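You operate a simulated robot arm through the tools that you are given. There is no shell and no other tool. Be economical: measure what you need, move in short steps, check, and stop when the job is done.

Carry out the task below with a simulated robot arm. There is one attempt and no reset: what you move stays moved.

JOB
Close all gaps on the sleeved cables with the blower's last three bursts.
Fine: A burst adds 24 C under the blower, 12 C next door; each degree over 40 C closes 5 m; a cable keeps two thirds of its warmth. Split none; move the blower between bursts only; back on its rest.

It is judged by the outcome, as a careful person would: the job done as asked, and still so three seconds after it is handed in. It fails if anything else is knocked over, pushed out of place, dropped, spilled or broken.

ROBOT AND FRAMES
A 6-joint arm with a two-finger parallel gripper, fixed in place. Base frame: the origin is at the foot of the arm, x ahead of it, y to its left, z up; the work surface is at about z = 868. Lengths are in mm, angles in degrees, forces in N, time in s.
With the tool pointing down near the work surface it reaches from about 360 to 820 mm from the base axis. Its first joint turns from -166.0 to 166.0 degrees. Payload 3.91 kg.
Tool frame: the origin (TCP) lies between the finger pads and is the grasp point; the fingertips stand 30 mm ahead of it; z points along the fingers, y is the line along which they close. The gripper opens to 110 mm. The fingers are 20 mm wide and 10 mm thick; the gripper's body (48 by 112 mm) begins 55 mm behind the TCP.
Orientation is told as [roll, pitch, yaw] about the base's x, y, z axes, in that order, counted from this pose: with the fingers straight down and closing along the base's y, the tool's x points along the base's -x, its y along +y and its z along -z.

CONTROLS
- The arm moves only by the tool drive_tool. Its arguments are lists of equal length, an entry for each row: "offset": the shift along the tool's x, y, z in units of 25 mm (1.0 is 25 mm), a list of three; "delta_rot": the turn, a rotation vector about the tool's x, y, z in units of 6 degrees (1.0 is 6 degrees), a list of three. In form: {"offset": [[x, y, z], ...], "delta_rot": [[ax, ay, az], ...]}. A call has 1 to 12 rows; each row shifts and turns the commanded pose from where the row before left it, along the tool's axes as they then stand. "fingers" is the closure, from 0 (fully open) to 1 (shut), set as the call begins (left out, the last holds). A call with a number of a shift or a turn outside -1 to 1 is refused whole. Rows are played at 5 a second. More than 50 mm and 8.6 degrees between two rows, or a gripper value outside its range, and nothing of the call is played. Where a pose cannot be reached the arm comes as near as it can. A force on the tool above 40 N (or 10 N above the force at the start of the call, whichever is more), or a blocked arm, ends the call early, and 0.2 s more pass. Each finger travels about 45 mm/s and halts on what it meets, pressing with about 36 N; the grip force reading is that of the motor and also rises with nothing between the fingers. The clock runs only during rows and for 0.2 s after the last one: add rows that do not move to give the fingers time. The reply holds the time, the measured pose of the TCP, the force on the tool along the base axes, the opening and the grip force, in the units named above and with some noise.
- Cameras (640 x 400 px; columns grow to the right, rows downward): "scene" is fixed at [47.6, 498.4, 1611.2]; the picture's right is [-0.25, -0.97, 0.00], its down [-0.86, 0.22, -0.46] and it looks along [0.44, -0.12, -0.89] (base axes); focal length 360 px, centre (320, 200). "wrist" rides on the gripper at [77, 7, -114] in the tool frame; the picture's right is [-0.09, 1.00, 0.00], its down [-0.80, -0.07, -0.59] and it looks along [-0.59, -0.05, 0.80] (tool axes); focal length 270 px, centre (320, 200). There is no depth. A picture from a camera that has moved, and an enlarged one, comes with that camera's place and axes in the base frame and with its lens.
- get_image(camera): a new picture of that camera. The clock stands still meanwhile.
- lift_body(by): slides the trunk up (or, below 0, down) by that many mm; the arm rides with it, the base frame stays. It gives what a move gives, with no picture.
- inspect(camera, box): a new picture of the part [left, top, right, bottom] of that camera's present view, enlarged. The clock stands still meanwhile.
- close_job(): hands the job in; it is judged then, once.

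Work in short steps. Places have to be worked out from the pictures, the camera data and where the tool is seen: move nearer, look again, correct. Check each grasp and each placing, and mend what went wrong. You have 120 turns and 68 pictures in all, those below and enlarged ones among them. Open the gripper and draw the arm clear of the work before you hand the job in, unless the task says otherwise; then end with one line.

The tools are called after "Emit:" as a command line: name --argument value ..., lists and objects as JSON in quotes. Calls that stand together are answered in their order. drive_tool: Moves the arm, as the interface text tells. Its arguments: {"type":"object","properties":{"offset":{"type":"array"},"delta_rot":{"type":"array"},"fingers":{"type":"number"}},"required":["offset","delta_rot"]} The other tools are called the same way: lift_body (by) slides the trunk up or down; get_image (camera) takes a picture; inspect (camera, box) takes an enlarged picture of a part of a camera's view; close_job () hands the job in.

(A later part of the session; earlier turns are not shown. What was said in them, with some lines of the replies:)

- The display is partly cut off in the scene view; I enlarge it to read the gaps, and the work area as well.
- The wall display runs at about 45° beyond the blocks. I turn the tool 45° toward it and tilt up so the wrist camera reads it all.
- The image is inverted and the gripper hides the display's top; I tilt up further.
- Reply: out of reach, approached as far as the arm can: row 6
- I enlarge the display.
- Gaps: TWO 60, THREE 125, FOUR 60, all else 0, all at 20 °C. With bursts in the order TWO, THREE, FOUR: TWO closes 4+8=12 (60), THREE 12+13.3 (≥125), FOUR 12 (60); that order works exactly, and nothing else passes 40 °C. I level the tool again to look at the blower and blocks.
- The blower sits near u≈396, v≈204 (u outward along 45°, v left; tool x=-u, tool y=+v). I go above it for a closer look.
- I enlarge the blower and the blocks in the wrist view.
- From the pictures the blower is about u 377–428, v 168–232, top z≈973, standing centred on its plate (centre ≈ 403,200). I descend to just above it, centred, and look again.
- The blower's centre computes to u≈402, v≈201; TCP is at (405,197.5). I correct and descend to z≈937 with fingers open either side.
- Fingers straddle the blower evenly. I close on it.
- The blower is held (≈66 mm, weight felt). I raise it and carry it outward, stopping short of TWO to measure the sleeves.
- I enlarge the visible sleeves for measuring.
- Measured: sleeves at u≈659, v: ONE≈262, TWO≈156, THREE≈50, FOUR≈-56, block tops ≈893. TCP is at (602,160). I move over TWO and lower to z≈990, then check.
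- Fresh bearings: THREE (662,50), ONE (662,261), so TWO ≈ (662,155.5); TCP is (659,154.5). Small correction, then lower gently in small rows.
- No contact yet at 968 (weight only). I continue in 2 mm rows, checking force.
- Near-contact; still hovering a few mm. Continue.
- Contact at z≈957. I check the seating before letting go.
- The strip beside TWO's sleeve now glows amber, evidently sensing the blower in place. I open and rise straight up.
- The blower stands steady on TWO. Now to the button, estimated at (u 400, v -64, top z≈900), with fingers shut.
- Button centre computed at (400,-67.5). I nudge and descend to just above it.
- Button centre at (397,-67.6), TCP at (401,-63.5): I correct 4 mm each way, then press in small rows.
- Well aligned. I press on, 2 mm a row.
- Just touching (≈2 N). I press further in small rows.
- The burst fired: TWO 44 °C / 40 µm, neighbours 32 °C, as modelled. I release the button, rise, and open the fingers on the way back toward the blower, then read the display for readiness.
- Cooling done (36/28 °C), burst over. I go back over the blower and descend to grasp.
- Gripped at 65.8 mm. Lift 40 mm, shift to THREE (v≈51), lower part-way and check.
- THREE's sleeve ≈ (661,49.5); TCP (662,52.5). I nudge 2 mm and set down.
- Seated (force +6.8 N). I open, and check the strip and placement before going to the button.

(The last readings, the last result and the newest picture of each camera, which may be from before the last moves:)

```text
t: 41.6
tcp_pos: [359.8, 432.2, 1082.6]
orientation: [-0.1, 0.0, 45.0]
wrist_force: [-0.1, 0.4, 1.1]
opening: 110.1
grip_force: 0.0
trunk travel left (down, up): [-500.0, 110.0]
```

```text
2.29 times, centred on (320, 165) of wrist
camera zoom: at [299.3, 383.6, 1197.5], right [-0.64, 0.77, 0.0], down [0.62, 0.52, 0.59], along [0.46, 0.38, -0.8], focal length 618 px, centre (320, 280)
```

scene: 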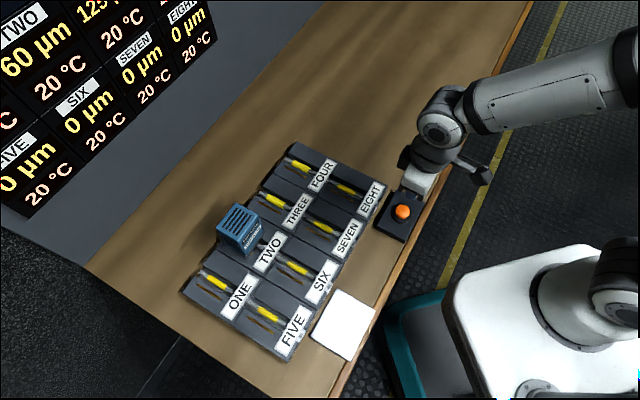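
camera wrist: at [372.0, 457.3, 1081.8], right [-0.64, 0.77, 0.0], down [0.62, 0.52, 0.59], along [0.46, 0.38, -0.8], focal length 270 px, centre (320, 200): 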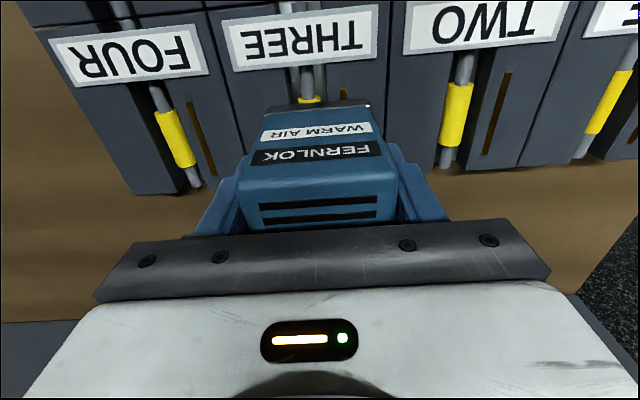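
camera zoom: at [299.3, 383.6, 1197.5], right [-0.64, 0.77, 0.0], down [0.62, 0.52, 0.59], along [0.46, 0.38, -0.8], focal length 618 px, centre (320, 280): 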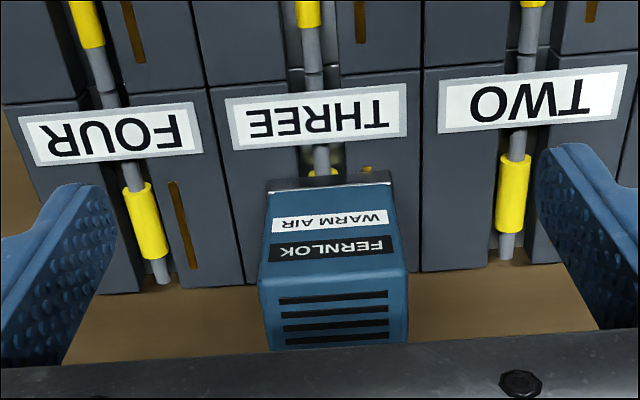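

THREE's strip is lit amber and the blower is centred. Back to the button, fingers shut, stopping just above it.

Emit:
drive_tool --offset '[[0.93, -0.666, 0], [0.93, -0.666, 0], [0.93, -0.666, 0], [0.93, -0.666, 0], [0.93, -0.666, 0], [0.93, -0.666, 0], [0.93, -0.666, 0]]' --delta_rot '[[0, 0, 0], [0, 0, 0], [0, 0, 0], [0, 0, 0], [0, 0, 0], [0, 0, 0], [0, 0, 0]]' --fingers 1

Emit:
drive_tool --offset '[[0, 0, 1], [0, 0, 1], [0, 0, 1], [0, 0, 1], [0, 0, 1], [0, 0, 0.9]]' --delta_rot '[[0, 0, 0], [0, 0, 0], [0, 0, 0], [0, 0, 0], [0, 0, 0], [0, 0, 0]]'

Emit:
inspect --camera "wrist" --box '[240, 60, 400, 240]'

```text
t: 43.2
tcp_pos: [328.8, 235.1, 1080.7]
orientation: [-0.1, 0.0, 45.1]
wrist_force: [0.4, 0.0, -0.4]
opening: 0.2
grip_force: 32.0
trunk travel left (down, up): [-500.0, 110.0]
```

```text
t: 44.6
tcp_pos: [329.1, 233.1, 933.3]
orientation: [-0.1, 0.0, 44.9]
wrist_force: [-0.7, 0.7, 0.2]
opening: 0.0
grip_force: 36.1
trunk travel left (down, up): [-500.0, 110.0]
```

```text
2.22 times, centred on (320, 150) of wrist
camera zoom: at [268.4, 184.3, 1047.1], right [-0.64, 0.77, 0.0], down [0.62, 0.52, 0.59], along [0.46, 0.38, -0.8], focal length 601 px, centre (320, 311)
```

zoom: 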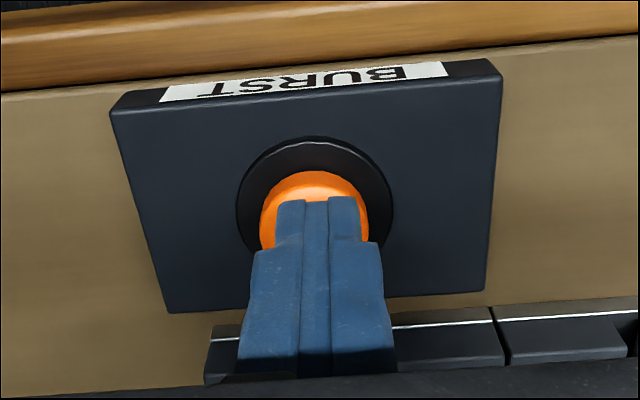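

Well aligned. Press: down about 13 mm in small rows (contact ≈924, fires ≈921).

Emit:
drive_tool --offset '[[0, 0, 0.1], [0, 0, 0.1], [0, 0, 0.1], [0, 0, 0.1], [0, 0, 0.08]]' --delta_rot '[[0, 0, 0], [0, 0, 0], [0, 0, 0], [0, 0, 0], [0, 0, 0]]'

Emit:
inspect --camera "scene" --box '[0, 0, 240, 220]'

```text
t: 45.8
tcp_pos: [329.4, 233.4, 923.5]
orientation: [0.1, 0.1, 44.9]
wrist_force: [-0.9, 0.7, 2.7]
opening: 0.1
grip_force: 35.8
trunk travel left (down, up): [-500.0, 110.0]
```

```text
1.82 times, centred on (120, 110) of scene
camera zoom: at [47.6, 498.4, 1611.2], right [-0.25, -0.97, 0.0], down [-0.86, 0.22, -0.46], along [0.44, -0.12, -0.89], focal length 654 px, centre (684, 364)
```

zoom: 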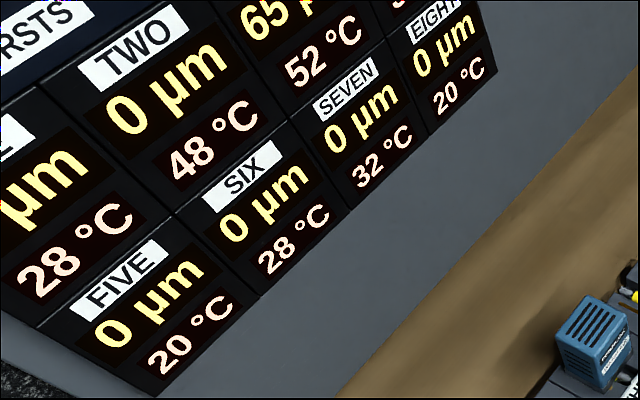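

Second burst fired: TWO 0 µm, THREE 65 µm at 52 °C. On plan. I release and go back to the blower.

Emit:
drive_tool --offset '[[0, 0, -0.5], [0, 0, -1], [0, 0, -1], [0, 0, -1], [0, 0, -1], [0, 0, -1], [0, 0, -0.85]]' --delta_rot '[[0, 0, 0], [0, 0, 0], [0, 0, 0], [0, 0, 0], [0, 0, 0], [0, 0, 0], [0, 0, 0]]' --fingers 0

Emit:
drive_tool --offset '[[-0.93, 0.666, 0], [-0.93, 0.666, 0], [-0.93, 0.666, 0], [-0.93, 0.666, 0], [-0.93, 0.666, 0], [-0.93, 0.666, 0], [-0.93, 0.666, 0]]' --delta_rot '[[0, 0, 0], [0, 0, 0], [0, 0, 0], [0, 0, 0], [0, 0, 0], [0, 0, 0], [0, 0, 0]]'

Emit:
inspect --camera "scene" --box '[0, 0, 240, 220]'

Emit:
get_image --camera "wrist"

```text
t: 47.4
tcp_pos: [329.7, 233.5, 1080.7]
orientation: [0.0, 0.0, 45.0]
wrist_force: [0.2, 0.3, 0.7]
opening: 109.8
grip_force: 0.0
trunk travel left (down, up): [-500.0, 110.0]
```

```text
t: 49.0
tcp_pos: [362.5, 430.6, 1080.7]
orientation: [0.0, 0.1, 45.0]
wrist_force: [-0.7, 0.5, 0.2]
opening: 110.0
grip_force: 0.1
trunk travel left (down, up): [-500.0, 110.0]
```

```text
1.82 times, centred on (120, 110) of scene
camera zoom: at [47.6, 498.4, 1611.2], right [-0.25, -0.97, 0.0], down [-0.86, 0.22, -0.46], along [0.44, -0.12, -0.89], focal length 654 px, centre (684, 364)
```

zoom: 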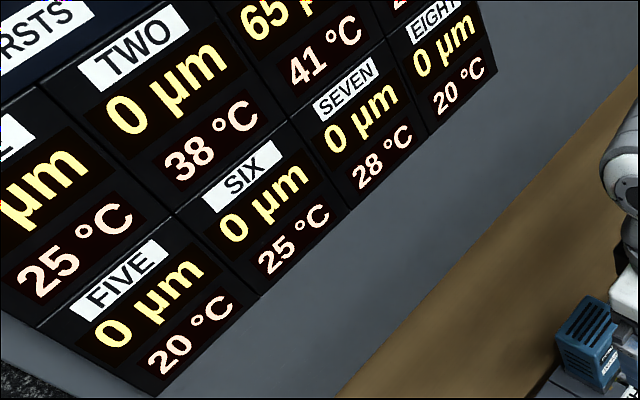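

```text
26 pictures are left
camera wrist: at [302.1, 382.7, 1196.5], right [-0.64, 0.77, 0.0], down [0.62, 0.52, 0.59], along [0.46, 0.38, -0.8], focal length 270 px, centre (320, 200)
```

wrist: 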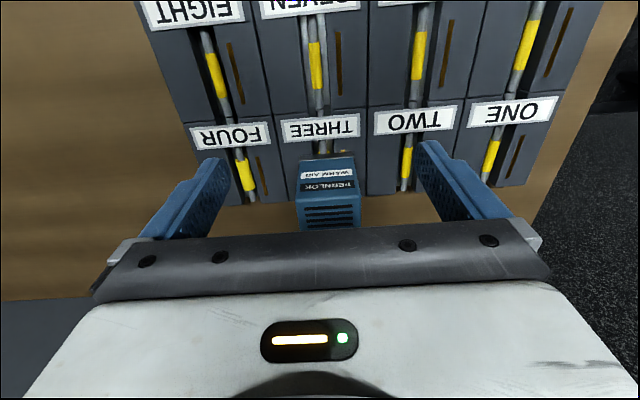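

Settled. Over the blower (offset +101 u), descend and grasp.

Emit:
drive_tool --offset '[[-1, 0.05, 0], [-1, 0, 0], [-1, 0, 0], [-1, 0, 0], [0, 0, 0.99], [0, 0, 0.99], [0, 0, 0.99], [0, 0, 0.99], [0, 0, 0.99]]' --delta_rot '[[0, 0, 0], [0, 0, 0], [0, 0, 0], [0, 0, 0], [0, 0, 0], [0, 0, 0], [0, 0, 0], [0, 0, 0], [0, 0, 0]]'

Emit:
drive_tool --offset '[[0, 0, 0], [0, 0, 0], [0, 0, 0], [0, 0, 0], [0, 0, 0]]' --delta_rot '[[0, 0, 0], [0, 0, 0], [0, 0, 0], [0, 0, 0], [0, 0, 0]]' --fingers 1

Emit:
drive_tool --offset '[[0, 0, -0.8], [0, 0, -0.8], [0, -0.85, 0], [0, -0.85, 0], [0, -0.85, 0], [0, -0.85, 0], [0, -0.85, 0], [0, 0, 0.6], [0, 0, 0.6]]' --delta_rot '[[0, 0, 0], [0, 0, 0], [0, 0, 0], [0, 0, 0], [0, 0, 0], [0, 0, 0], [0, 0, 0], [0, 0, 0], [0, 0, 0]]'

Emit:
get_image --camera "wrist"

```text
t: 51.0
tcp_pos: [430.9, 502.7, 954.7]
orientation: [0.0, 0.1, 44.9]
wrist_force: [0.3, -0.3, -0.2]
opening: 110.0
grip_force: 0.0
trunk travel left (down, up): [-500.0, 110.0]
```

```text
t: 52.2
tcp_pos: [431.5, 502.2, 955.0]
orientation: [0.0, -0.1, 45.0]
wrist_force: [-0.1, -1.1, -1.0]
opening: 66.2
grip_force: 35.8
trunk travel left (down, up): [-500.0, 110.0]
```

```text
t: 54.2
tcp_pos: [503.1, 429.8, 967.0]
orientation: [0.0, 0.1, 45.0]
wrist_force: [-0.1, 0.7, -3.7]
opening: 66.3
grip_force: 35.8
trunk travel left (down, up): [-500.0, 110.0]
```

```text
25 pictures are left
camera wrist: at [444.2, 381.1, 1081.5], right [-0.64, 0.77, 0.0], down [0.62, 0.52, 0.59], along [0.46, 0.38, -0.8], focal length 270 px, centre (320, 200)
```

wrist: 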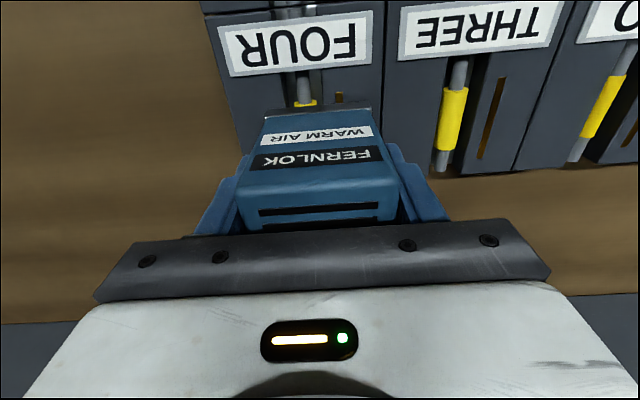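

FOUR's cable lies ≈5 mm to the right-hand side (-v) of the blower's centre. I shift -5 mm and set down.

Emit:
drive_tool --offset '[[-0.06, -0.2, 0], [0, 0, 0.12], [0, 0, 0.1], [0, 0, 0.1], [0, 0, 0.08]]' --delta_rot '[[0, 0, 0], [0, 0, 0], [0, 0, 0], [0, 0, 0], [0, 0, 0]]'

Emit:
inspect --camera "wrist" --box '[180, 20, 460, 240]'

```text
t: 55.4
tcp_pos: [511.9, 426.4, 957.0]
orientation: [0.0, 0.0, 45.0]
wrist_force: [0.1, -0.3, -3.8]
opening: 65.8
grip_force: 36.0
trunk travel left (down, up): [-500.0, 110.0]
```

```text
1.82 times, centred on (320, 130) of wrist
camera zoom: at [451.7, 377.7, 1072.0], right [-0.64, 0.77, 0.0], down [0.62, 0.52, 0.59], along [0.46, 0.38, -0.8], focal length 491 px, centre (320, 327)
```

zoom: 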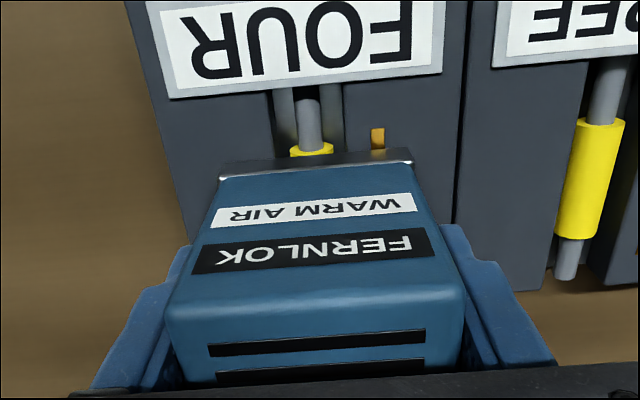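

Aligned, not quite touching yet. Lower a touch more.

Emit:
drive_tool --offset '[[0, 0, 0.06], [0, 0, 0.05]]' --delta_rot '[[0, 0, 0], [0, 0, 0]]'

```text
t: 56.0
tcp_pos: [511.3, 426.4, 954.5]
orientation: [0.0, -0.2, 45.0]
wrist_force: [1.0, 1.6, 4.2]
opening: 65.7
grip_force: 36.1
trunk travel left (down, up): [-500.0, 110.0]
```

Seated. Open, rise, and check.

Emit:
drive_tool --offset '[[0, 0, 0], [0, 0, 0], [0, 0, 0], [0, 0, 0], [0, 0, 0]]' --delta_rot '[[0, 0, 0], [0, 0, 0], [0, 0, 0], [0, 0, 0], [0, 0, 0]]' --fingers 0

Emit:
drive_tool --offset '[[0, 0, -1], [0, 0, -1], [0, 0, -1], [0, 0, -1], [0, 0, -1], [1, 0, 0], [1, 0, 0], [1, 0, 0], [1, 0, 0]]' --delta_rot '[[0, 0, 0], [0, 0, 0], [0, 0, 0], [0, 0, 0], [0, 0, 0], [0, 0, 0], [0, 0, 0], [0, 0, 0], [0, 0, 0]]'

Emit:
inspect --camera "wrist" --box '[180, 90, 460, 240]'

```text
t: 57.2
tcp_pos: [512.3, 426.9, 953.8]
orientation: [0.1, 0.0, 45.0]
wrist_force: [0.0, 0.5, 0.4]
opening: 110.0
grip_force: 0.0
trunk travel left (down, up): [-500.0, 110.0]
```

```text
t: 59.2
tcp_pos: [439.7, 353.1, 1078.6]
orientation: [0.0, 0.0, 44.9]
wrist_force: [-0.4, 0.4, 0.4]
opening: 110.2
grip_force: 0.0
trunk travel left (down, up): [-500.0, 110.0]
```

```text
2.29 times, centred on (320, 165) of wrist
camera zoom: at [378.8, 304.1, 1192.9], right [-0.64, 0.77, 0.0], down [0.62, 0.52, 0.59], along [0.46, 0.38, -0.8], focal length 618 px, centre (320, 280)
```

zoom: 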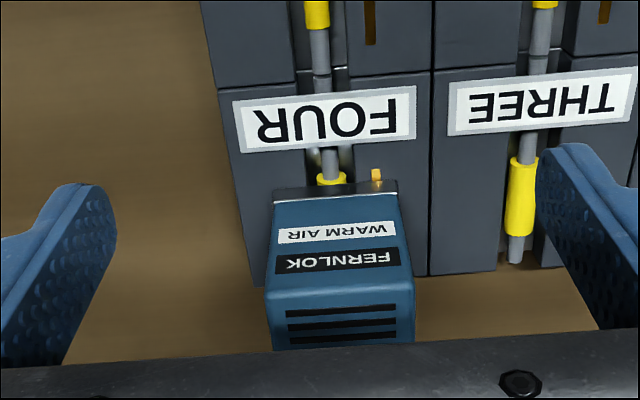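

FOUR's strip is lit. To the button for the last burst.

Emit:
drive_tool --offset '[[0.93, -0.035, 0], [0.93, -0.035, 0], [0.93, -0.035, 0], [0.93, -0.035, 0], [0.93, -0.035, 0], [0.93, -0.035, 0], [0.93, -0.035, 0]]' --delta_rot '[[0, 0, 0], [0, 0, 0], [0, 0, 0], [0, 0, 0], [0, 0, 0], [0, 0, 0], [0, 0, 0]]' --fingers 1

Emit:
drive_tool --offset '[[0, 0, 1], [0, 0, 1], [0, 0, 1], [0, 0, 1], [0, 0, 1], [0, 0, 0.75]]' --delta_rot '[[0, 0, 0], [0, 0, 0], [0, 0, 0], [0, 0, 0], [0, 0, 0], [0, 0, 0]]'

Emit:
inspect --camera "wrist" --box '[240, 60, 400, 240]'

```text
t: 60.8
tcp_pos: [328.6, 237.3, 1079.4]
orientation: [0.0, 0.0, 45.0]
wrist_force: [1.0, -1.2, -0.3]
opening: 0.0
grip_force: 31.8
trunk travel left (down, up): [-500.0, 110.0]
```

```text
t: 62.2
tcp_pos: [330.0, 236.8, 936.8]
orientation: [0.0, 0.0, 44.9]
wrist_force: [0.4, 0.9, 0.5]
opening: 0.0
grip_force: 35.7
trunk travel left (down, up): [-500.0, 110.0]
```

```text
2.22 times, centred on (320, 150) of wrist
camera zoom: at [269.6, 187.9, 1050.5], right [-0.64, 0.77, 0.0], down [0.62, 0.52, 0.59], along [0.46, 0.38, -0.8], focal length 601 px, centre (320, 311)
```

zoom: 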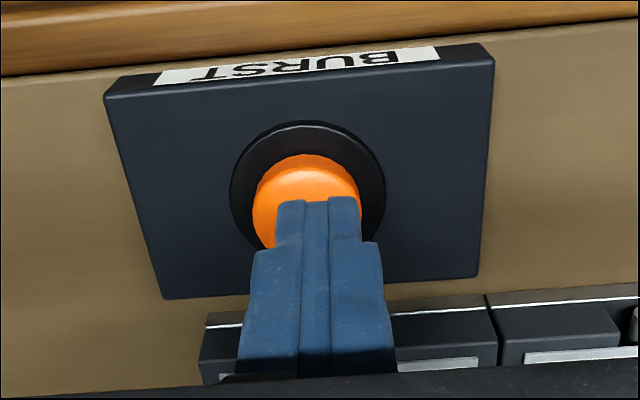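

Aligned (pull 2 mm back in u). Press down about 14 mm in small rows.

Emit:
drive_tool --offset '[[0.09, 0, 0.1], [0, 0, 0.1], [0, 0, 0.1], [0, 0, 0.1], [0, 0, 0.1], [0, 0, 0.06]]' --delta_rot '[[0, 0, 0], [0, 0, 0], [0, 0, 0], [0, 0, 0], [0, 0, 0], [0, 0, 0]]'

Emit:
inspect --camera "scene" --box '[0, 0, 240, 220]'

```text
t: 63.6
tcp_pos: [329.3, 233.1, 922.6]
orientation: [-0.1, 0.0, 45.0]
wrist_force: [-1.4, 0.5, 2.4]
opening: 0.0
grip_force: 35.9
trunk travel left (down, up): [-500.0, 110.0]
```

```text
1.82 times, centred on (120, 110) of scene
camera zoom: at [47.6, 498.4, 1611.2], right [-0.25, -0.97, 0.0], down [-0.86, 0.22, -0.46], along [0.44, -0.12, -0.89], focal length 654 px, centre (684, 364)
```

zoom: 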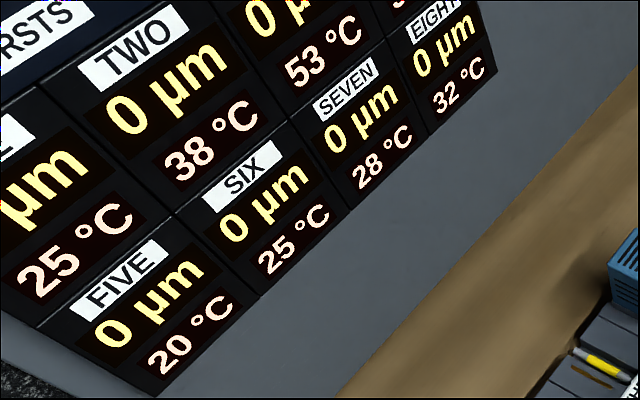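

Third burst fired; THREE shows 0 µm. I release and return to the blower on FOUR.

Emit:
drive_tool --offset '[[0, 0, -0.5], [0, 0, -1], [0, 0, -1], [0, 0, -1], [0, 0, -1], [0, 0, -1], [0, 0, -0.8]]' --delta_rot '[[0, 0, 0], [0, 0, 0], [0, 0, 0], [0, 0, 0], [0, 0, 0], [0, 0, 0], [0, 0, 0]]' --fingers 0

Emit:
drive_tool --offset '[[-0.93, 0.035, 0], [-0.93, 0.035, 0], [-0.93, 0.035, 0], [-0.93, 0.035, 0], [-0.93, 0.035, 0], [-0.93, 0.035, 0], [-0.93, 0.035, 0]]' --delta_rot '[[0, 0, 0], [0, 0, 0], [0, 0, 0], [0, 0, 0], [0, 0, 0], [0, 0, 0], [0, 0, 0]]'

Emit:
get_image --camera "scene"

Emit:
get_image --camera "wrist"

```text
t: 65.2
tcp_pos: [329.3, 234.7, 1078.7]
orientation: [-0.1, 0.0, 45.0]
wrist_force: [-0.7, 0.8, 0.1]
opening: 109.9
grip_force: 0.1
trunk travel left (down, up): [-500.0, 110.0]
```

```text
t: 66.8
tcp_pos: [438.4, 355.9, 1077.7]
orientation: [0.1, 0.2, 45.1]
wrist_force: [1.0, 0.1, -0.1]
opening: 109.9
grip_force: 0.0
trunk travel left (down, up): [-500.0, 110.0]
```

```text
20 pictures are left
```

scene: 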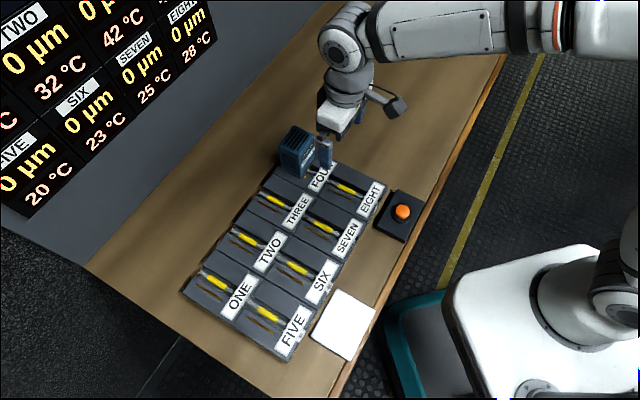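

```text
19 pictures are left
camera wrist: at [377.7, 307.8, 1192.6], right [-0.64, 0.77, 0.0], down [0.62, 0.52, 0.59], along [0.46, 0.38, -0.8], focal length 270 px, centre (320, 200)
```

wrist: 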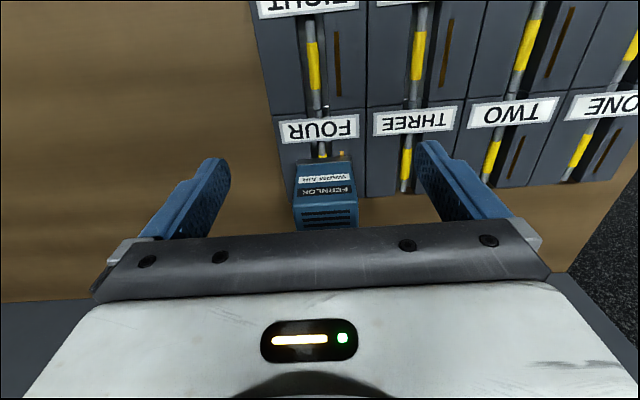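

Burst over (cooled values shown). Grasp the blower on FOUR and lift.

Emit:
drive_tool --offset '[[-1, -0.08, 0], [-1, 0, 0], [-1, 0, 0], [-1, 0, 0], [0, 0, 0.98], [0, 0, 0.98], [0, 0, 0.98], [0, 0, 0.98], [0, 0, 0.94]]' --delta_rot '[[0, 0, 0], [0, 0, 0], [0, 0, 0], [0, 0, 0], [0, 0, 0], [0, 0, 0], [0, 0, 0], [0, 0, 0], [0, 0, 0]]'

Emit:
drive_tool --offset '[[0, 0, 0], [0, 0, 0], [0, 0, 0], [0, 0, 0], [0, 0, 0]]' --delta_rot '[[0, 0, 0], [0, 0, 0], [0, 0, 0], [0, 0, 0], [0, 0, 0]]' --fingers 1

Emit:
drive_tool --offset '[[0, 0, -0.8], [0, 0, -0.8], [0, 0, -0.8], [0, 0, -0.8]]' --delta_rot '[[0, 0, 0], [0, 0, 0], [0, 0, 0], [0, 0, 0]]'

```text
t: 68.8
tcp_pos: [511.1, 424.7, 957.1]
orientation: [-0.1, 0.0, 45.1]
wrist_force: [-0.1, -0.3, -0.8]
opening: 109.9
grip_force: 0.0
trunk travel left (down, up): [-500.0, 110.0]
```

```text
t: 70.0
tcp_pos: [510.8, 426.2, 958.7]
orientation: [-0.1, 0.0, 45.0]
wrist_force: [0.6, 0.2, -0.1]
opening: 65.8
grip_force: 36.1
trunk travel left (down, up): [-500.0, 110.0]
```

```text
t: 71.0
tcp_pos: [510.9, 427.1, 1037.6]
orientation: [0.1, 0.0, 45.0]
wrist_force: [0.7, -0.3, -3.4]
opening: 66.2
grip_force: 36.3
trunk travel left (down, up): [-500.0, 110.0]
```

Held. Carry it back over the rest (original grasp at u 402, v 201.5).

Emit:
drive_tool --offset '[[0.949, 0.949, 0], [0.949, 0.949, 0], [0.949, 0.949, 0], [0.949, 0.949, 0], [0.949, 0.949, 0], [0.949, 0.949, 0], [0.949, 0.949, 0], [0.949, 0.949, 0], [0.949, 0.949, 0], [0.949, 0.949, 0], [0.949, 0.949, 0]]' --delta_rot '[[0, 0, 0], [0, 0, 0], [0, 0, 0], [0, 0, 0], [0, 0, 0], [0, 0, 0], [0, 0, 0], [0, 0, 0], [0, 0, 0], [0, 0, 0], [0, 0, 0]]'

Emit:
drive_tool --offset '[[0, 0, 0.9], [0, 0, 0.9], [0, 0, 0.9]]' --delta_rot '[[0, 0, 0], [0, 0, 0], [0, 0, 0]]'

Emit:
get_image --camera "wrist"

```text
t: 73.4
tcp_pos: [140.9, 420.4, 1038.5]
orientation: [-0.1, 0.0, 45.0]
wrist_force: [0.7, 0.3, -3.8]
opening: 65.9
grip_force: 36.1
trunk travel left (down, up): [-500.0, 110.0]
```

```text
t: 74.2
tcp_pos: [142.3, 423.3, 968.8]
orientation: [0.0, 0.0, 45.1]
wrist_force: [-0.4, 1.0, -3.8]
opening: 65.8
grip_force: 36.0
trunk travel left (down, up): [-500.0, 110.0]
```

```text
18 pictures are left
camera wrist: at [81.1, 374.4, 1084.3], right [-0.64, 0.77, 0.0], down [0.62, 0.52, 0.59], along [0.46, 0.38, -0.8], focal length 270 px, centre (320, 200)
```

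wrist: 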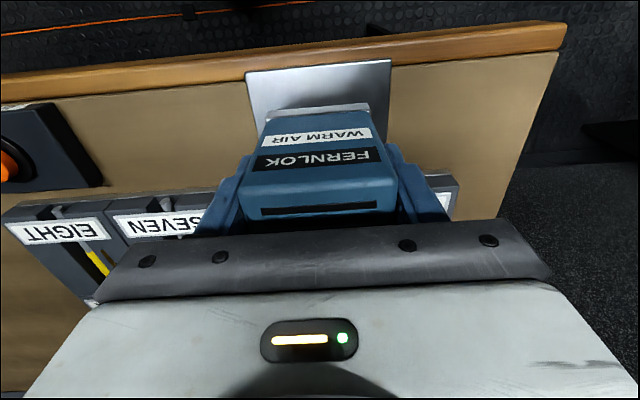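

Slightly short: shift +2.5 u, +1.5 v, then lower gently.

Emit:
drive_tool --offset '[[-0.1, 0.06, 0.4], [0, 0, 0.4], [0, 0, 0.2], [0, 0, 0.1], [0, 0, 0.08]]' --delta_rot '[[0, 0, 0], [0, 0, 0], [0, 0, 0], [0, 0, 0], [0, 0, 0]]'

Emit:
get_image --camera "wrist"

```text
t: 75.4
tcp_pos: [141.6, 426.1, 939.9]
orientation: [0.1, 0.0, 45.0]
wrist_force: [-0.4, 0.0, -2.9]
opening: 65.7
grip_force: 36.0
trunk travel left (down, up): [-500.0, 110.0]
```

```text
17 pictures are left
camera wrist: at [81.8, 377.1, 1054.8], right [-0.64, 0.77, 0.0], down [0.62, 0.52, 0.59], along [0.46, 0.38, -0.8], focal length 270 px, centre (320, 200)
```

wrist: 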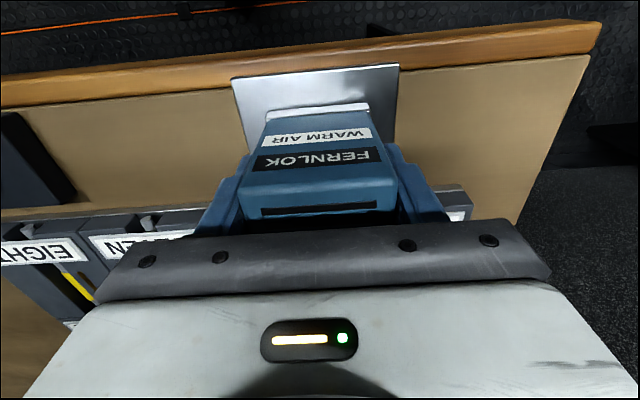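

Alignment matches the start. Lower the last few mm.

Emit:
drive_tool --offset '[[0, 0, 0.08], [0, 0, 0.06], [0, 0, 0.05]]' --delta_rot '[[0, 0, 0], [0, 0, 0], [0, 0, 0]]'

```text
t: 76.2
tcp_pos: [143.0, 425.7, 936.5]
orientation: [0.0, 0.0, 45.0]
wrist_force: [-0.4, -0.1, 0.5]
opening: 65.9
grip_force: 36.3
trunk travel left (down, up): [-500.0, 110.0]
```

Emit:
drive_tool --offset '[[0, 0, 0.04]]' --delta_rot '[[0, 0, 0]]'

```text
t: 76.6
tcp_pos: [141.9, 425.6, 935.9]
orientation: [0.0, -0.1, 44.9]
wrist_force: [-0.6, -2.5, 13.2]
opening: 66.1
grip_force: 36.2
trunk travel left (down, up): [-500.0, 110.0]
```

Firmly down on the rest. Open, rise, and back the arm clear, then view everything.

Emit:
drive_tool --offset '[[0, 0, 0], [0, 0, 0], [0, 0, 0], [0, 0, 0], [0, 0, 0]]' --delta_rot '[[0, 0, 0], [0, 0, 0], [0, 0, 0], [0, 0, 0], [0, 0, 0]]' --fingers 0

Emit:
drive_tool --offset '[[0, 0, -1], [0, 0, -1], [0, 0, -1], [0, 0, -1], [0, 0, -1], [0, 0, -1], [0, 0, -1], [0, 0, -1], [0, 0, -1]]' --delta_rot '[[0, 0, 0], [0, 0, 0], [0, 0, 0], [0, 0, 0], [0, 0, 0], [0, 0, 0], [0, 0, 0], [0, 0, 0], [0, 0, 0]]'

Emit:
drive_tool --offset '[[-0.3, -1, 0], [-0.3, -1, 0], [-0.3, -1, 0], [-0.3, -1, 0], [-0.3, -1, 0], [-0.3, -1, 0], [-0.3, -1, 0], [-0.3, -1, 0]]' --delta_rot '[[0, 0, 0], [0, 0, 0], [0, 0, 0], [0, 0, 0], [0, 0, 0], [0, 0, 0], [0, 0, 0], [0, 0, 0]]'

Emit:
get_image --camera "scene"

Emit:
get_image --camera "wrist"

```text
t: 77.8
tcp_pos: [143.2, 427.2, 934.6]
orientation: [0.0, -0.1, 45.0]
wrist_force: [0.9, 0.3, -0.1]
opening: 110.0
grip_force: 0.1
trunk travel left (down, up): [-500.0, 110.0]
```

```text
t: 79.8
tcp_pos: [142.1, 425.4, 1160.1]
orientation: [0.0, -0.1, 45.0]
wrist_force: [0.1, -0.1, 0.3]
opening: 110.0
grip_force: 0.0
trunk travel left (down, up): [-500.0, 110.0]
```

```text
t: 81.6
tcp_pos: [326.1, 327.2, 1158.8]
orientation: [0.0, 0.0, 45.0]
wrist_force: [-0.4, -1.2, 0.2]
opening: 110.1
grip_force: 0.1
trunk travel left (down, up): [-500.0, 110.0]
```

```text
16 pictures are left
```

scene: 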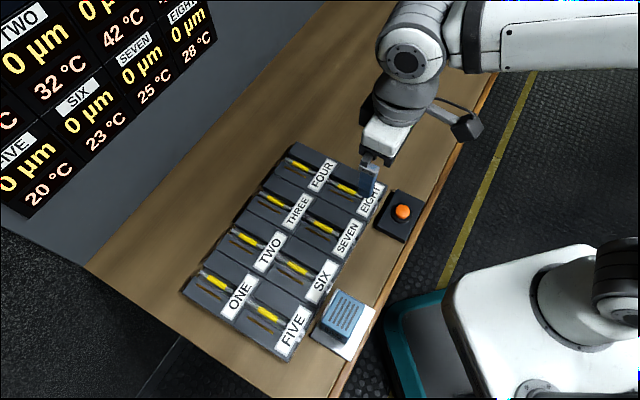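

```text
15 pictures are left
camera wrist: at [265.3, 277.8, 1273.0], right [-0.64, 0.77, 0.0], down [0.62, 0.52, 0.59], along [0.46, 0.38, -0.8], focal length 270 px, centre (320, 200)
```

wrist: 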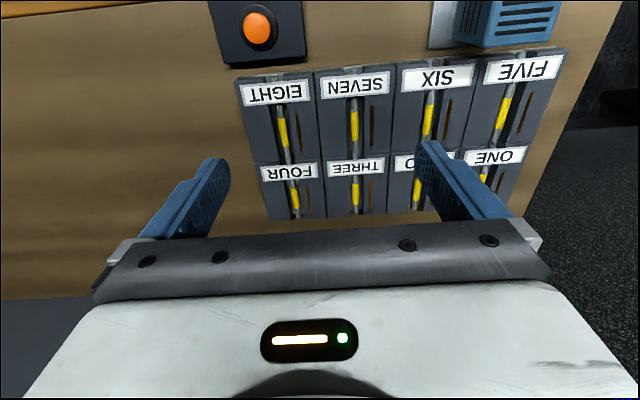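

All appears in place. FOUR's reading is out of view, so I tilt up to verify it.

Emit:
drive_tool --offset '[[0, 0, -0.8], [0, 0, -0.8], [0, 0, 0], [0, 0, 0], [0, 0, 0], [0, 0, 0], [0, 0, 0], [0, 0, 0]]' --delta_rot '[[0, -1, 0], [0, -1, 0], [0, -1, 0], [0, -1, 0], [0, -1, 0], [0, -1, 0], [0, -1, 0], [0, -1, 0]]'

Emit:
drive_tool --offset '[[0, 0, 0], [0, 0, 0], [0, 0, 0], [0, 0, 0]]' --delta_rot '[[0, -1, 0], [0, -1, 0], [0, -1, 0], [0, -1, 0]]'

Emit:
inspect --camera "wrist" --box '[200, 0, 520, 220]'

```text
t: 83.4
tcp_pos: [323.8, 325.0, 1200.1]
orientation: [0.0, -48.1, 44.9]
wrist_force: [-0.1, 0.0, -0.5]
opening: 109.9
grip_force: 0.1
trunk travel left (down, up): [-500.0, 110.0]
```

```text
t: 84.4
tcp_pos: [330.1, 319.7, 1198.3]
orientation: [-2.7, -66.7, 45.7]
wrist_force: [-0.1, 0.1, 0.7]
opening: 109.9
grip_force: 0.0
out of reach, approached as far as the arm can: row 3
trunk travel left (down, up): [-500.0, 110.0]
```

```text
1.82 times, centred on (360, 110) of wrist
camera zoom: at [225.5, 231.9, 1172.5], right [-0.66, 0.75, 0.06], down [-0.13, -0.2, 0.97], along [0.74, 0.63, 0.23], focal length 491 px, centre (247, 364)
```

zoom: 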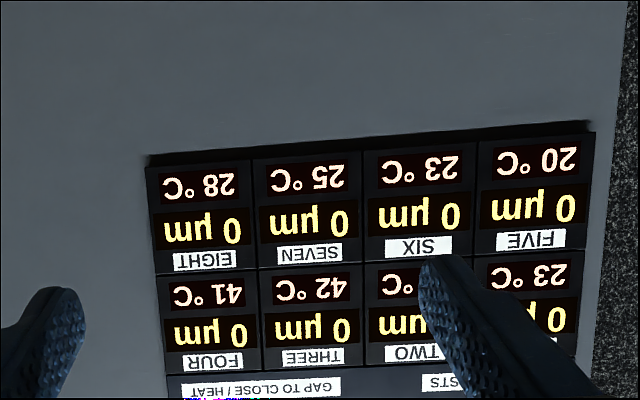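

All eight gaps read 0 µm, the blower is on its rest and the arm is clear with its gripper open. I hand the job in.

Emit:
close_job

```text
The job is handed in.
```

The job is done: bursts on TWO, THREE and then FOUR brought all eight gaps to 0 µm on the display, no split showed in the pictures or readings (hottest 53 °C), and the blower is back on its rest.
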